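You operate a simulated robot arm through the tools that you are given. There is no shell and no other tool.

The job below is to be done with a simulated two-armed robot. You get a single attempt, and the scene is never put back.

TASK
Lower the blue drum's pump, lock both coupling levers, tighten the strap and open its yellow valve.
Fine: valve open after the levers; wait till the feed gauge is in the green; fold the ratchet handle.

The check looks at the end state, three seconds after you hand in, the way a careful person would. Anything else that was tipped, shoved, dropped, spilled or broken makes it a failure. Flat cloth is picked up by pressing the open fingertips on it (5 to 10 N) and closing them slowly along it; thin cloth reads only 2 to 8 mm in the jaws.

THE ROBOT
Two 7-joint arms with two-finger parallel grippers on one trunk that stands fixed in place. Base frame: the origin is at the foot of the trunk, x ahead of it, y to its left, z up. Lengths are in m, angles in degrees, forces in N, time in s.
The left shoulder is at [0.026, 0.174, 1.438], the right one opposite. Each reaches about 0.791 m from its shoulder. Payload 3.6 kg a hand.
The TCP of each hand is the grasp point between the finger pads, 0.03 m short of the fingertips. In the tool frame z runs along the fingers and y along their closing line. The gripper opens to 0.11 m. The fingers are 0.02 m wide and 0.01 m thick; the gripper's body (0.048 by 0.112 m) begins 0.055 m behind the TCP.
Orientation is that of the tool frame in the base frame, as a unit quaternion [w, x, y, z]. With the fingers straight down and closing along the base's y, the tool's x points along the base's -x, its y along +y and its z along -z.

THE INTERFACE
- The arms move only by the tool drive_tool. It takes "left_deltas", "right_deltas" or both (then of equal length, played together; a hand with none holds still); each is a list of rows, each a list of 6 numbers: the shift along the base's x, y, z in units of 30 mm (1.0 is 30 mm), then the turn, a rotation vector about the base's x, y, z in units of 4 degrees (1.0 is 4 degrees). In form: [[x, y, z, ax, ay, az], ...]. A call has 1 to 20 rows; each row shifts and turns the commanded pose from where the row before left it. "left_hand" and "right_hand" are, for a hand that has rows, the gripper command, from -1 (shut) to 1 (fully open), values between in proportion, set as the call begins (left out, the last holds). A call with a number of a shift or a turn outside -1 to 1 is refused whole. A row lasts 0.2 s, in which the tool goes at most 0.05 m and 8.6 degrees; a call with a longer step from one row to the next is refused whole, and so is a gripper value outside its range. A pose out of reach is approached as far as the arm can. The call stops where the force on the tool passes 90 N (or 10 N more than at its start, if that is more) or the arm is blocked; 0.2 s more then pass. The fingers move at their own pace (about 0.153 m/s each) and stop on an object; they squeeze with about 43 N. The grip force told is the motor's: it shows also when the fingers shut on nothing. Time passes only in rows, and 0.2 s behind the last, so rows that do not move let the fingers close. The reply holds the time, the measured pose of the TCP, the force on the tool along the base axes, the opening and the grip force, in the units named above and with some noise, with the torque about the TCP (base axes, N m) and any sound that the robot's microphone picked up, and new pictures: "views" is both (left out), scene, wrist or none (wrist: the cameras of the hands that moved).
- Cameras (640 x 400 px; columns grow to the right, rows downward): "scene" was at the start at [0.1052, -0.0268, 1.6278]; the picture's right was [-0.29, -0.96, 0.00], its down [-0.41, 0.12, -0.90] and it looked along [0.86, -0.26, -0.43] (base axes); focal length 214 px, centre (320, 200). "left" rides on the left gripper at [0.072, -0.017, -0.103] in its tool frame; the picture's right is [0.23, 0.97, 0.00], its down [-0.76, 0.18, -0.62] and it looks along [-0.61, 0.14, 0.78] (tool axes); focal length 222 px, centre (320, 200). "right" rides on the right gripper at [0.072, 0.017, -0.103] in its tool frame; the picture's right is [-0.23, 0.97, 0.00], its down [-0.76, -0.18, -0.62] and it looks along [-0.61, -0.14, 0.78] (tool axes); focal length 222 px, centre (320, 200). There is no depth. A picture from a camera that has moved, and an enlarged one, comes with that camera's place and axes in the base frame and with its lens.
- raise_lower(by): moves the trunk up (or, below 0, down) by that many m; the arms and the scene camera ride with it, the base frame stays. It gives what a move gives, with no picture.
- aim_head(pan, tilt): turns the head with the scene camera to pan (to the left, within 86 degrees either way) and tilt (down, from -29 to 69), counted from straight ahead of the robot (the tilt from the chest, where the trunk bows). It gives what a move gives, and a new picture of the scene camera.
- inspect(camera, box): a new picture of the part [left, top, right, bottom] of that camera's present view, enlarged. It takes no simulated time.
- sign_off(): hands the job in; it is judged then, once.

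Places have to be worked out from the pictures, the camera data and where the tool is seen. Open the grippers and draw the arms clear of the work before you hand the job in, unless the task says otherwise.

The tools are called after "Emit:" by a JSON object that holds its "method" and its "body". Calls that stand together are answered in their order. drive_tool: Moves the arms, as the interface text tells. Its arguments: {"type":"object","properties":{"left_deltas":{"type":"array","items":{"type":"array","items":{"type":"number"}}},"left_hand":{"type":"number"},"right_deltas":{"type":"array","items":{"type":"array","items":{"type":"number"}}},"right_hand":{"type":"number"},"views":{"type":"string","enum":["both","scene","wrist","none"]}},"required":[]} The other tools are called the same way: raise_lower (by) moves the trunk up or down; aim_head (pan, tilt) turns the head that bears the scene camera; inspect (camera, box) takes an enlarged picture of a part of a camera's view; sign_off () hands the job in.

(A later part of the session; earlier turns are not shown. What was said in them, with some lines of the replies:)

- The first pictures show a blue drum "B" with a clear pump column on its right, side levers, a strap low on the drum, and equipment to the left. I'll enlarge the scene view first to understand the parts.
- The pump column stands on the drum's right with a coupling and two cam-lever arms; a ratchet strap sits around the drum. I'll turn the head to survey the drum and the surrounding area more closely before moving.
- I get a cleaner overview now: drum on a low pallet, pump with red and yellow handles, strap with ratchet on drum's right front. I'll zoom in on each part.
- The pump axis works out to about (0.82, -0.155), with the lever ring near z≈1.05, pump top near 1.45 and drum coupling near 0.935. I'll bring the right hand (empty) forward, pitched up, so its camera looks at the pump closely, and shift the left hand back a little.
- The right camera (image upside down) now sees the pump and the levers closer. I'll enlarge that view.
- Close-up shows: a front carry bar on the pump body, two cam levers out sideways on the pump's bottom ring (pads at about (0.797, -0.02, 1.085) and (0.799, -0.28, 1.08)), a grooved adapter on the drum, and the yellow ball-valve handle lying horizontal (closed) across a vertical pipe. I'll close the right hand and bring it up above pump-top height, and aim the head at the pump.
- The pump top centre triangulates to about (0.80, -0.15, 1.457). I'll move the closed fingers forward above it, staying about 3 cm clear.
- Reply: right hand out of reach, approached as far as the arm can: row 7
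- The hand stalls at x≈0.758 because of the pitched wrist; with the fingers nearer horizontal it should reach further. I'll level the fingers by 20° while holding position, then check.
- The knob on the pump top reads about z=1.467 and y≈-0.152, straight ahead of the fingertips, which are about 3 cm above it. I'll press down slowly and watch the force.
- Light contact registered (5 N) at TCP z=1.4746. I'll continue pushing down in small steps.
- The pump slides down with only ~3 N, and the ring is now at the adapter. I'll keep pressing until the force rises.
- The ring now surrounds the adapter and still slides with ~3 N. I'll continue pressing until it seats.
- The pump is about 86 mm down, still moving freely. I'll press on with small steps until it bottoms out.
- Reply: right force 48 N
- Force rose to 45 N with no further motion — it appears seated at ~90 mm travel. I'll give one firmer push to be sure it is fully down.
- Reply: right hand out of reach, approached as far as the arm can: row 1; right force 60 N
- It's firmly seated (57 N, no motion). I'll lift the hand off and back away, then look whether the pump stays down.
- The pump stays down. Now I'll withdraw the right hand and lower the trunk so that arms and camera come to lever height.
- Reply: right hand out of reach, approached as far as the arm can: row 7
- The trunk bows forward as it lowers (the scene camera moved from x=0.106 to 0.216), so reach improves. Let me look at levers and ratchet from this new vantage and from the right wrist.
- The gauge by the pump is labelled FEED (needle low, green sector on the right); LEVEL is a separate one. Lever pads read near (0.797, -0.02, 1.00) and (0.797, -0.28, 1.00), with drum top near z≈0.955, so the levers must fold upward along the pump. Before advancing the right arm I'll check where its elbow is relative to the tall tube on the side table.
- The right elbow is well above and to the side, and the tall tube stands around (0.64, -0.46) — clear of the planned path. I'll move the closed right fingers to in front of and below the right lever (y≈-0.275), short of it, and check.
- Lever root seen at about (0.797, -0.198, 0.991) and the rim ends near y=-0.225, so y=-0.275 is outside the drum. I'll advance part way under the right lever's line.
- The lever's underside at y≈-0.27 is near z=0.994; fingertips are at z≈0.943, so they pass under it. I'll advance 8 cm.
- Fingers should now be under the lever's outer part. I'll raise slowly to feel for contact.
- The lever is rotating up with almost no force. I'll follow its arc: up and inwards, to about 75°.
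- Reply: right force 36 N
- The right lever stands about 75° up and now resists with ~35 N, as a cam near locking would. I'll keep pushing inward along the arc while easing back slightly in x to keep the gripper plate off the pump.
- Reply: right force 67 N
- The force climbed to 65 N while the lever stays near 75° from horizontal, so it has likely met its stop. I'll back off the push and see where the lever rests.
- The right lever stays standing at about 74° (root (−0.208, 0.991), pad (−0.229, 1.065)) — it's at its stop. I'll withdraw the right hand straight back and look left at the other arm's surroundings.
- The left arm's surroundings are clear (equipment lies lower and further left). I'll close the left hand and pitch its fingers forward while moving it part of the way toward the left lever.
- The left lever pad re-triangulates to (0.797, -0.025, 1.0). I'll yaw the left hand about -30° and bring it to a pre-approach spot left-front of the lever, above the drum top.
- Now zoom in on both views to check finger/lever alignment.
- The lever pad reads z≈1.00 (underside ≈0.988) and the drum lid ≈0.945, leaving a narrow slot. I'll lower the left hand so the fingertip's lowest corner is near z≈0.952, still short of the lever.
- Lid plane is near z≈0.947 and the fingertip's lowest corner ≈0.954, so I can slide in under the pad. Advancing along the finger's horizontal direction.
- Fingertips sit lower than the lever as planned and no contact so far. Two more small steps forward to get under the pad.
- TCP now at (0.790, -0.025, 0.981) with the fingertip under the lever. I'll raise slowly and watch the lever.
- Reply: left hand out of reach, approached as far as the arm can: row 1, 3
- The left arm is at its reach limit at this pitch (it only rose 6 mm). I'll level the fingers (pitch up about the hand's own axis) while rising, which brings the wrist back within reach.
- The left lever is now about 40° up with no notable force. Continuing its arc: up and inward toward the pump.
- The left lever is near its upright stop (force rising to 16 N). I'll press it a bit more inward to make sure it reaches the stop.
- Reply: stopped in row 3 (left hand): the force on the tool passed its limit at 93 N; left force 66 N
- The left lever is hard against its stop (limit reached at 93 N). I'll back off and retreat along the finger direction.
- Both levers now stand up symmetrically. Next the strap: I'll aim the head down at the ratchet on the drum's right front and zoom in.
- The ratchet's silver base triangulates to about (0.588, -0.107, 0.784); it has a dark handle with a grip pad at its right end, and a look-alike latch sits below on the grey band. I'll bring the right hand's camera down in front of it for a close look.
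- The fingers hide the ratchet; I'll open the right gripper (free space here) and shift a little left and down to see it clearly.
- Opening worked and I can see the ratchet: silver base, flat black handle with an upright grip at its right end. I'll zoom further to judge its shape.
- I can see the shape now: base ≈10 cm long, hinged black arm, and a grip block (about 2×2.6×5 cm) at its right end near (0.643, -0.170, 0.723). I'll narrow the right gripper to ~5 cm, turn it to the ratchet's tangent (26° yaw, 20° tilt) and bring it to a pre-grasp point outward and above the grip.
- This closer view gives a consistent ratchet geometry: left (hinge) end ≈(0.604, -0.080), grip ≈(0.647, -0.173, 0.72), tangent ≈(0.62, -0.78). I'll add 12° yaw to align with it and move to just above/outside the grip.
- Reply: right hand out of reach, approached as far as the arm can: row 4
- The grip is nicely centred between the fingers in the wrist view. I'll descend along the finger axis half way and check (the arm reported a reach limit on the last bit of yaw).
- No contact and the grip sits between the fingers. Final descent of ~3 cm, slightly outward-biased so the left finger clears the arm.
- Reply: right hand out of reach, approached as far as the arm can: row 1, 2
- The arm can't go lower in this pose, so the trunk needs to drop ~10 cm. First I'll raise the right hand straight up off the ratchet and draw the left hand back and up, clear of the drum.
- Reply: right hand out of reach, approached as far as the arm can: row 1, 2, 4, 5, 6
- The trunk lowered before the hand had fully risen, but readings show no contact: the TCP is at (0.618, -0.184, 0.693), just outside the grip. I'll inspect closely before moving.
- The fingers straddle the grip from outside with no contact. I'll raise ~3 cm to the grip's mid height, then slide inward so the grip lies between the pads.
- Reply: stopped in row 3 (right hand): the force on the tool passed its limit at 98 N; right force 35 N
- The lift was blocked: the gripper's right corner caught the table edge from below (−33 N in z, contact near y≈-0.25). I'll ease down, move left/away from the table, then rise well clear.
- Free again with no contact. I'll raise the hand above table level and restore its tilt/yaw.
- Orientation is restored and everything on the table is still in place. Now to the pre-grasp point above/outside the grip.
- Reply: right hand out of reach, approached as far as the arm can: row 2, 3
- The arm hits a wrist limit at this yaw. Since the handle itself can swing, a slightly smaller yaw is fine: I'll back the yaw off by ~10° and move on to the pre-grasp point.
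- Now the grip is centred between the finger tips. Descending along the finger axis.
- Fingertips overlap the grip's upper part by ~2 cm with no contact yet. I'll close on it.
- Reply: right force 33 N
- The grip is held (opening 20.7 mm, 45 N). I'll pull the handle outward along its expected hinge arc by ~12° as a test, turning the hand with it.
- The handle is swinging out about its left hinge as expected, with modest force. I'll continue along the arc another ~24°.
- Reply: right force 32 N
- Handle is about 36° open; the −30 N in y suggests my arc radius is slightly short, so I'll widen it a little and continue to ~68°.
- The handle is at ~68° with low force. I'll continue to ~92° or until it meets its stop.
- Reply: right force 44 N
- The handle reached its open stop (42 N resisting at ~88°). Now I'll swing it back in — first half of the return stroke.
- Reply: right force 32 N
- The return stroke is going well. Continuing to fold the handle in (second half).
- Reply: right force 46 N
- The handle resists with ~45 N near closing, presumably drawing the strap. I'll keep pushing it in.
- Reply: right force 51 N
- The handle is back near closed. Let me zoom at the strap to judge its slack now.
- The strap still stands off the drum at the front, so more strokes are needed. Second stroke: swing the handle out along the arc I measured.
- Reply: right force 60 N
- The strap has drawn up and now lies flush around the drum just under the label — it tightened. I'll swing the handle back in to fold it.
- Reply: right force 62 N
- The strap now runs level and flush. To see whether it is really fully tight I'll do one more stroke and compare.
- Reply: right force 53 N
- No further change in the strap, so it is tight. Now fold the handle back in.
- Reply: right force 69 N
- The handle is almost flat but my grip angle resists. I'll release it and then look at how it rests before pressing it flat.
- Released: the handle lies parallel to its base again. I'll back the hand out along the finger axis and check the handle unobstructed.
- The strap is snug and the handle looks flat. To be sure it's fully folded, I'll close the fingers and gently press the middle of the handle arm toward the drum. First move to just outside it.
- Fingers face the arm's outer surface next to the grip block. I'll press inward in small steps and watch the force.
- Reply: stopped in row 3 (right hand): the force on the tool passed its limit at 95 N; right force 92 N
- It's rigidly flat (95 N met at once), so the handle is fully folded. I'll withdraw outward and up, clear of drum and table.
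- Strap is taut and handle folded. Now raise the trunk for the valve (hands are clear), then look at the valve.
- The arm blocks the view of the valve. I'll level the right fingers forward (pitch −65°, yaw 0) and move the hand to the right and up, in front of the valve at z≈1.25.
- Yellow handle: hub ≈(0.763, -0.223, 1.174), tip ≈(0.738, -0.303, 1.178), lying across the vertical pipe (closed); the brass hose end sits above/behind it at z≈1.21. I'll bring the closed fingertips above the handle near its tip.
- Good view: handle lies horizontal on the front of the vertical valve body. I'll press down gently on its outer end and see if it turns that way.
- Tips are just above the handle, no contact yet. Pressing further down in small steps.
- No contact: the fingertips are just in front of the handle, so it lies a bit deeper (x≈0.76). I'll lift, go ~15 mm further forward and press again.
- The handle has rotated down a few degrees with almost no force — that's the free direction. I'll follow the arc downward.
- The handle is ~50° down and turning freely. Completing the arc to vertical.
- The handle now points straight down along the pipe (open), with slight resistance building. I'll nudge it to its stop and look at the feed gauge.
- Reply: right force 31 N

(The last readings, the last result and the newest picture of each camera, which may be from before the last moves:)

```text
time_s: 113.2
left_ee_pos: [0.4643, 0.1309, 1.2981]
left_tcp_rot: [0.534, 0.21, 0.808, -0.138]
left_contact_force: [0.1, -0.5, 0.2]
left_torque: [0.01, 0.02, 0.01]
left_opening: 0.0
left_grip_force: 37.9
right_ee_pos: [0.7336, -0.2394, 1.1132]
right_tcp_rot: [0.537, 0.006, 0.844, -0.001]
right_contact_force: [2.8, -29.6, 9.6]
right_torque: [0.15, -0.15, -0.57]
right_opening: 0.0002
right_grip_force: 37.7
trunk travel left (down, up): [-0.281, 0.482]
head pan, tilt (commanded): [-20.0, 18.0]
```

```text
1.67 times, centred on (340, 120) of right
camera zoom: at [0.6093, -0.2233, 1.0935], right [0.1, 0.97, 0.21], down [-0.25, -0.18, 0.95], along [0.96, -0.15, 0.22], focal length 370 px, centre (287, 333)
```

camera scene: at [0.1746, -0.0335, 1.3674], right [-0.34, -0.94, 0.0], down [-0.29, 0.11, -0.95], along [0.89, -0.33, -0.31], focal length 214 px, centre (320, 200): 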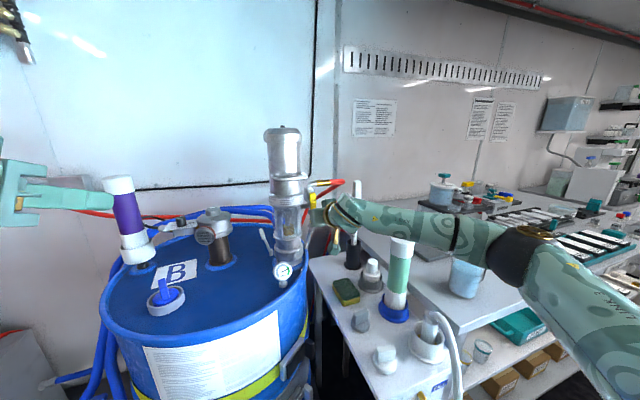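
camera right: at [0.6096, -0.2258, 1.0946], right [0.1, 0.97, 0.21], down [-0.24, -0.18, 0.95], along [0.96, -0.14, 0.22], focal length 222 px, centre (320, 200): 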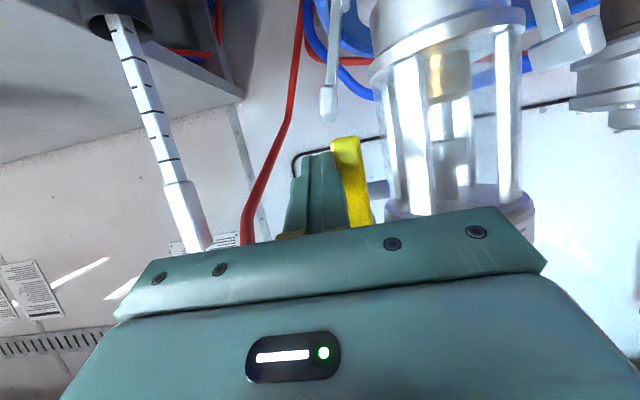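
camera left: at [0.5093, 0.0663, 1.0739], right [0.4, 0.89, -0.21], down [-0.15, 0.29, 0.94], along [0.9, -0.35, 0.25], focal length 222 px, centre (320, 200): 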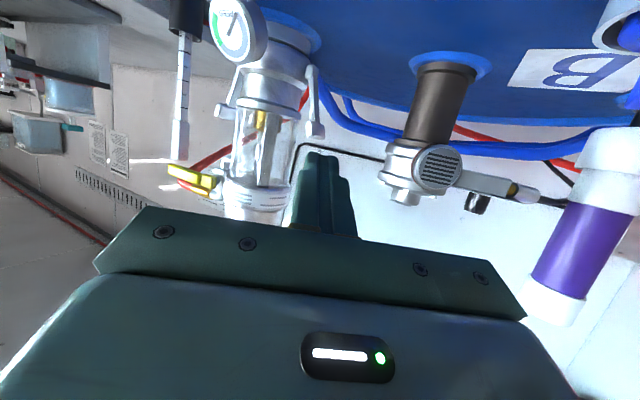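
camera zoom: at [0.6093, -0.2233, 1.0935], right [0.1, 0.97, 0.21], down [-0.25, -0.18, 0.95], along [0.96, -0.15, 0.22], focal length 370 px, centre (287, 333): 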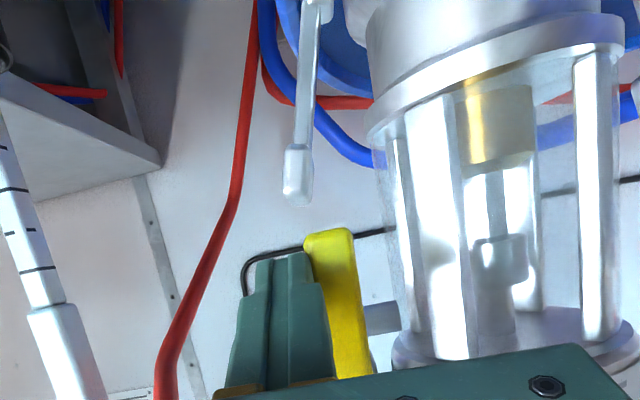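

The valve is at its open stop, and the FEED needle has swung into the green sector. I'll back the hand away from the handle and watch where the needle settles.

Emit:
{"method": "drive_tool", "body": {"right_deltas": [[0, -0.4, 0.05, 0, 0, 0], [0, -0.5, 0, 0, 0, 0], [-0.5, -0.2, 0, 0, 0, 0], [-0.9, 0, 0, 0, 0, 0], [-0.9, 0, 0, 0, 0, 0], [-0.9, 0, 0.2, 0, 0, 0], [-0.9, 0, 0.2, 0, 0, 0], [-0.9, 0, 0.2, 0, 0, 0], [-0.9, 0, 0.2, 0, 0, 0]]}}

Emit:
{"method": "inspect", "body": {"camera": "scene", "box": [255, 240, 325, 300]}}

Emit:
{"method": "inspect", "body": {"camera": "scene", "box": [230, 110, 390, 300]}}

```text
time_s: 115.2
left_ee_pos: [0.4636, 0.1359, 1.2975]
left_tcp_rot: [0.534, 0.209, 0.807, -0.14]
left_contact_force: [1.0, 0.0, -0.6]
left_torque: [0.0, 0.02, -0.01]
left_opening: 0.0002
left_grip_force: 38.1
right_ee_pos: [0.5529, -0.2666, 1.1394]
right_tcp_rot: [0.537, 0.0, 0.844, 0.0]
right_contact_force: [0.0, 0.6, 0.3]
right_torque: [-0.01, 0.0, 0.03]
right_opening: 0.0003
right_grip_force: 38.1
trunk travel left (down, up): [-0.281, 0.482]
head pan, tilt (commanded): [-20.0, 18.0]
camera scene: at [0.1739, -0.0321, 1.3674], right [-0.34, -0.94, 0.0], down [-0.29, 0.11, -0.95], along [0.89, -0.33, -0.31], focal length 214 px, centre (320, 200)
camera right: at [0.4286, -0.2507, 1.119], right [0.1, 0.97, 0.21], down [-0.24, -0.18, 0.95], along [0.97, -0.14, 0.22], focal length 222 px, centre (320, 200)
```

scene: 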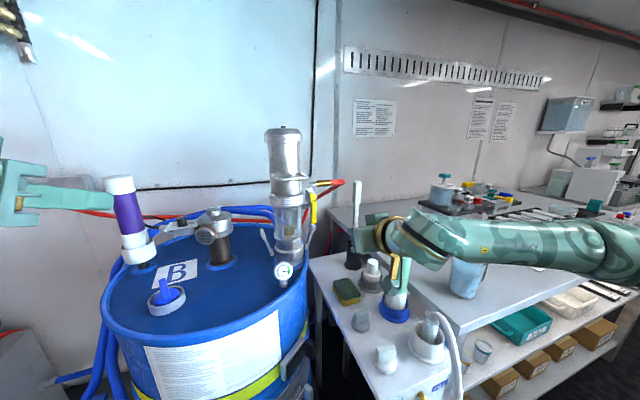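
right: 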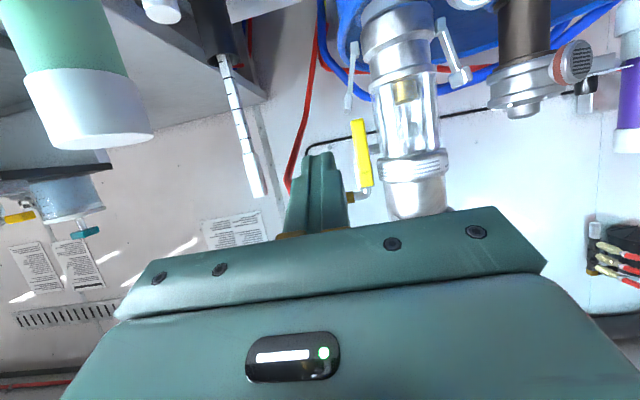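

```text
6.67 times, centred on (290, 270) of scene
camera zoom: at [0.1739, -0.0321, 1.3674], right [-0.34, -0.94, 0.0], down [-0.29, 0.11, -0.95], along [0.89, -0.33, -0.31], focal length 1430 px, centre (520, -267)
```

zoom: 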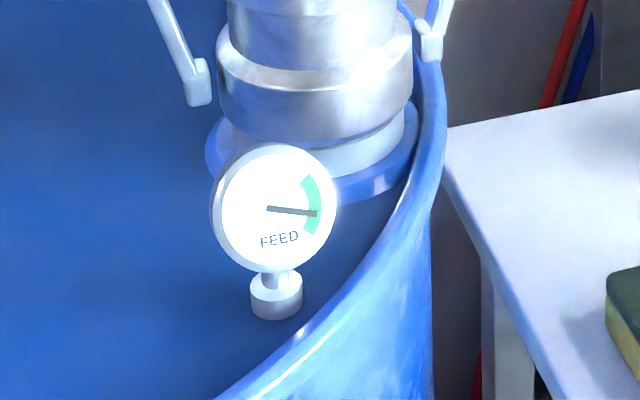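

```text
2.11 times, centred on (310, 205) of scene
camera zoom: at [0.1739, -0.0321, 1.3674], right [-0.34, -0.94, 0.0], down [-0.29, 0.11, -0.95], along [0.89, -0.33, -0.31], focal length 452 px, centre (341, 190)
```

zoom: 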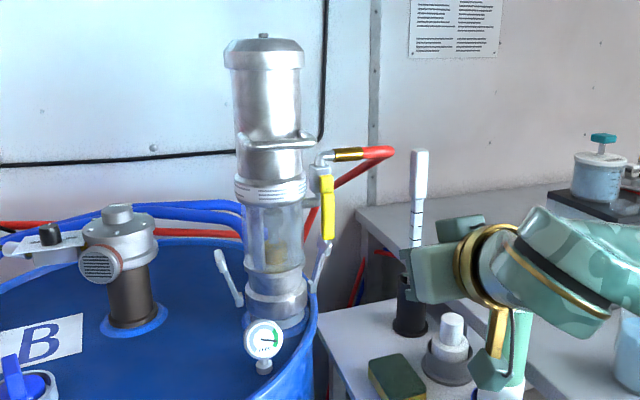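

The needle rests in the green and the yellow handle stays vertical. I'll open both grippers and draw the arms back, then verify everything once more.

Emit:
{"method": "drive_tool", "body": {"right_deltas": [[-0.6, 0, 0.5, 0, 0.5, 0], [-0.6, 0, 0.5, 0, 0.5, 0], [-0.6, 0, 0.5, 0, 0.5, 0], [-0.6, 0, 0.5, 0, 0.5, 0], [-0.5, 0, 0.5, 0, 0.5, 0], [-0.4, 0, 0.5, 0, 0.5, 0]], "left_deltas": [[-0.6, 0.4, 0.2, 0, 0, 0], [-0.6, 0.4, 0.2, 0, 0, 0], [-0.6, 0.4, 0.2, 0, 0, 0], [-0.6, 0.4, 0.2, 0, 0, 0], [-0.5, 0.3, 0.1, 0, 0, 0], [-0.4, 0.2, 0, 0, 0, 0]], "right_hand": 1, "left_hand": 1, "views": "none"}}

Emit:
{"method": "aim_head", "body": {"pan": -12, "tilt": 35}}

Emit:
{"method": "inspect", "body": {"camera": "scene", "box": [180, 120, 380, 320]}}

Emit:
{"method": "inspect", "body": {"camera": "scene", "box": [260, 140, 350, 210]}}

Emit:
{"method": "inspect", "body": {"camera": "scene", "box": [320, 150, 500, 330]}}

```text
time_s: 116.6
left_ee_pos: [0.3649, 0.1989, 1.3245]
left_tcp_rot: [0.534, 0.209, 0.807, -0.139]
left_contact_force: [0.1, 0.8, -0.1]
left_torque: [-0.01, 0.0, 0.02]
left_opening: 0.11
left_grip_force: 0.1
right_ee_pos: [0.4573, -0.2663, 1.2321]
right_tcp_rot: [0.446, 0.001, 0.895, -0.001]
right_contact_force: [-0.5, 0.5, 0.7]
right_torque: [0.01, 0.0, 0.03]
right_opening: 0.1099
right_grip_force: 0.1
trunk travel left (down, up): [-0.281, 0.482]
head pan, tilt (commanded): [-20.0, 18.0]
```

```text
time_s: 117.4
left_ee_pos: [0.365, 0.1986, 1.3248]
left_tcp_rot: [0.534, 0.209, 0.807, -0.14]
left_contact_force: [-0.5, -0.1, -0.7]
left_torque: [-0.01, -0.01, -0.02]
left_opening: 0.11
left_grip_force: 0.1
right_ee_pos: [0.4586, -0.266, 1.2328]
right_tcp_rot: [0.446, -0.001, 0.895, 0.001]
right_contact_force: [-0.3, 0.1, 0.4]
right_torque: [-0.01, 0.0, 0.0]
right_opening: 0.1098
right_grip_force: 0.0
trunk travel left (down, up): [-0.281, 0.482]
head pan, tilt (commanded): [-12.0, 35.0]
camera scene: at [0.1728, -0.0185, 1.3403], right [-0.21, -0.98, 0.0], down [-0.56, 0.12, -0.82], along [0.8, -0.17, -0.57], focal length 214 px, centre (320, 200)
```

scene: 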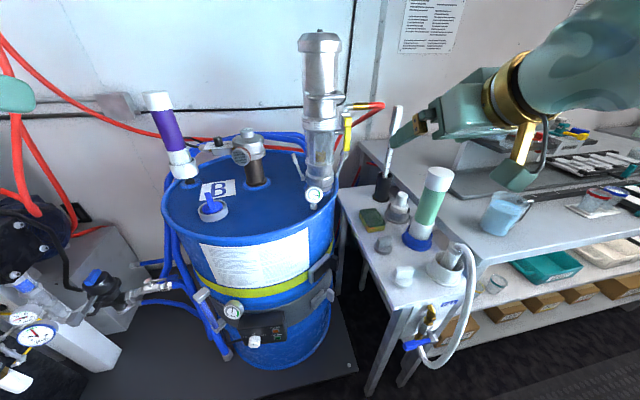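

```text
2.00 times, centred on (280, 220) of scene
camera zoom: at [0.1728, -0.0185, 1.3403], right [-0.21, -0.98, 0.0], down [-0.56, 0.12, -0.82], along [0.8, -0.17, -0.57], focal length 429 px, centre (400, 160)
```

zoom: 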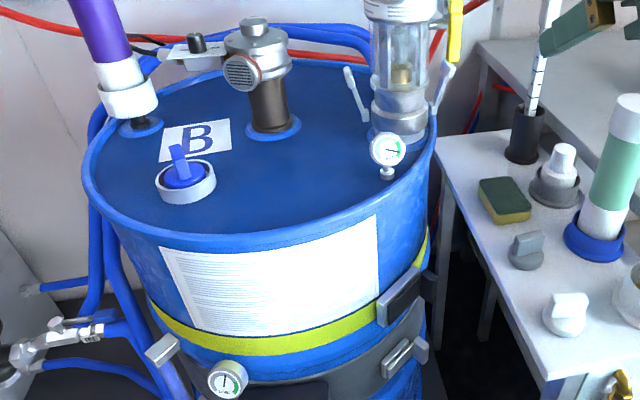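

```text
5.71 times, centred on (305, 175) of scene
camera zoom: at [0.1728, -0.0185, 1.3403], right [-0.21, -0.98, 0.0], down [-0.56, 0.12, -0.82], along [0.8, -0.17, -0.57], focal length 1226 px, centre (406, 343)
```

zoom: 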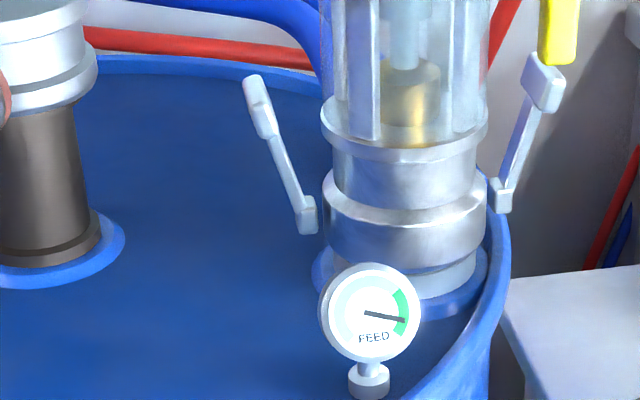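

```text
2.22 times, centred on (410, 240) of scene
camera zoom: at [0.1728, -0.0185, 1.3403], right [-0.21, -0.98, 0.0], down [-0.56, 0.12, -0.82], along [0.8, -0.17, -0.57], focal length 477 px, centre (120, 111)
```

zoom: 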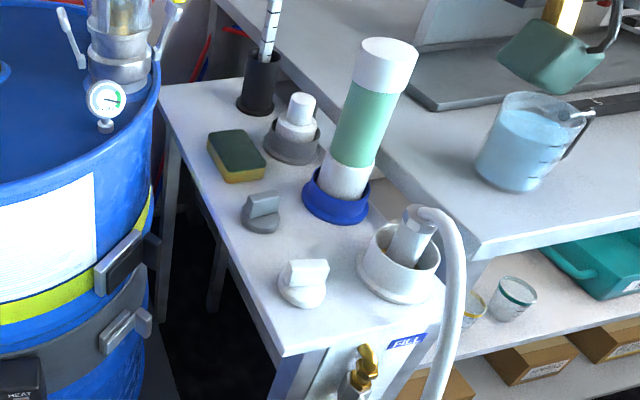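

All parts look right: levers up and symmetric, gauge in green, strap snug, table items undisturbed. One last zoom on ratchet, valve and gauge after a short wait.

Emit:
{"method": "drive_tool", "body": {"right_deltas": [[-0.3, 0, 0.2, 0, 0, 0], [0, 0, 0, 0, 0, 0], [0, 0, 0, 0, 0, 0], [0, 0, 0, 0, 0, 0], [0, 0, 0, 0, 0, 0], [0, 0, 0, 0, 0, 0], [0, 0, 0, 0, 0, 0], [0, 0, 0, 0, 0, 0], [0, 0, 0, 0, 0, 0], [0, 0, 0, 0, 0, 0]], "views": "none"}}

Emit:
{"method": "inspect", "body": {"camera": "scene", "box": [290, 230, 360, 320]}}

Emit:
{"method": "inspect", "body": {"camera": "scene", "box": [290, 90, 390, 210]}}

```text
time_s: 119.6
left_ee_pos: [0.3652, 0.1973, 1.3244]
left_tcp_rot: [0.534, 0.209, 0.807, -0.14]
left_contact_force: [-0.6, -0.2, 0.1]
left_torque: [0.0, -0.02, -0.01]
left_opening: 0.1099
left_grip_force: 0.1
right_ee_pos: [0.4502, -0.2663, 1.2367]
right_tcp_rot: [0.446, 0.001, 0.895, -0.001]
right_contact_force: [-0.2, -0.4, 0.0]
right_torque: [-0.01, 0.03, 0.0]
right_opening: 0.1099
right_grip_force: 0.1
trunk travel left (down, up): [-0.281, 0.482]
head pan, tilt (commanded): [-12.0, 35.0]
```

```text
4.44 times, centred on (325, 275) of scene
camera zoom: at [0.1729, -0.0185, 1.3402], right [-0.21, -0.98, 0.0], down [-0.56, 0.12, -0.82], along [0.8, -0.17, -0.57], focal length 953 px, centre (298, -133)
```

zoom: 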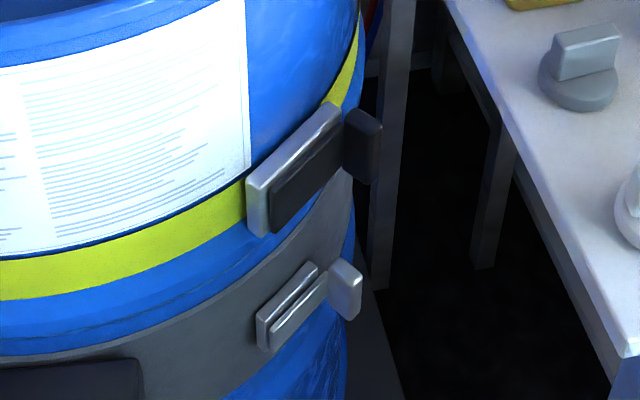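

```text
3.33 times, centred on (340, 150) of scene
camera zoom: at [0.1729, -0.0185, 1.3402], right [-0.21, -0.98, 0.0], down [-0.56, 0.12, -0.82], along [0.8, -0.17, -0.57], focal length 715 px, centre (253, 367)
```

zoom: 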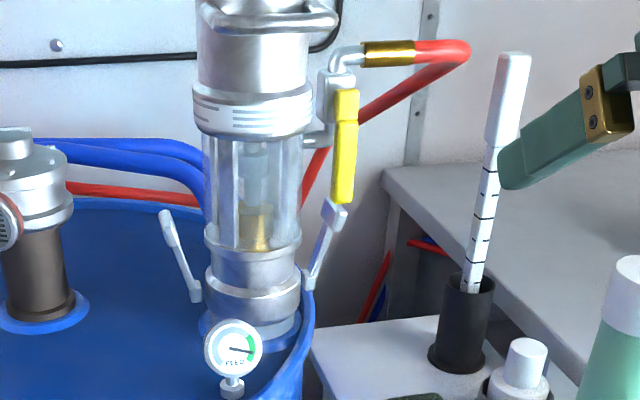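

The final state checks out:
- **Pump:** it is seated on the drum coupling.
- **Levers:** both stand locked at their stops.
- **Strap:** it is taut, with the ratchet handle folded flat.
- **Valve:** the yellow handle lies in line with its pipe, so the valve is open.
- **Gauge:** the FEED needle holds steady in the green.

Both grippers are open and the arms are clear, so I'm handing in.

Emit:
{"method": "sign_off", "body": {}}

```text
The job is handed in.
```

I did every step and handed the job in. I won't see how it was judged, so this is what my last pictures and readings showed:

- **Pump:** pushed down about 90 mm until it seated on the drum's coupling. It stayed down.
- **Coupling levers:** both folded up against their stops at about 74° from horizontal. That is as far as they go: they held firm when I pushed at 65 N (right) and 93 N (left).
- **Strap:** pulled tight against the drum after two full strokes of the ratchet. A third stroke made no difference, so I folded the handle flat.
- **Yellow valve:** opened only after both levers were locked. Its handle now points straight down, in line with its pipe.
- **Feed gauge:** the needle moved into the green once the valve opened and was still there about six seconds later.

**Side-table bump:** while I was lining up on the ratchet, the right gripper caught the underside of the side table's edge and the force peaked at 98 N. Nothing on the table looked moved or tipped afterwards, but I judged that by eye.

Both grippers are open and the arms are drawn back from the drum.
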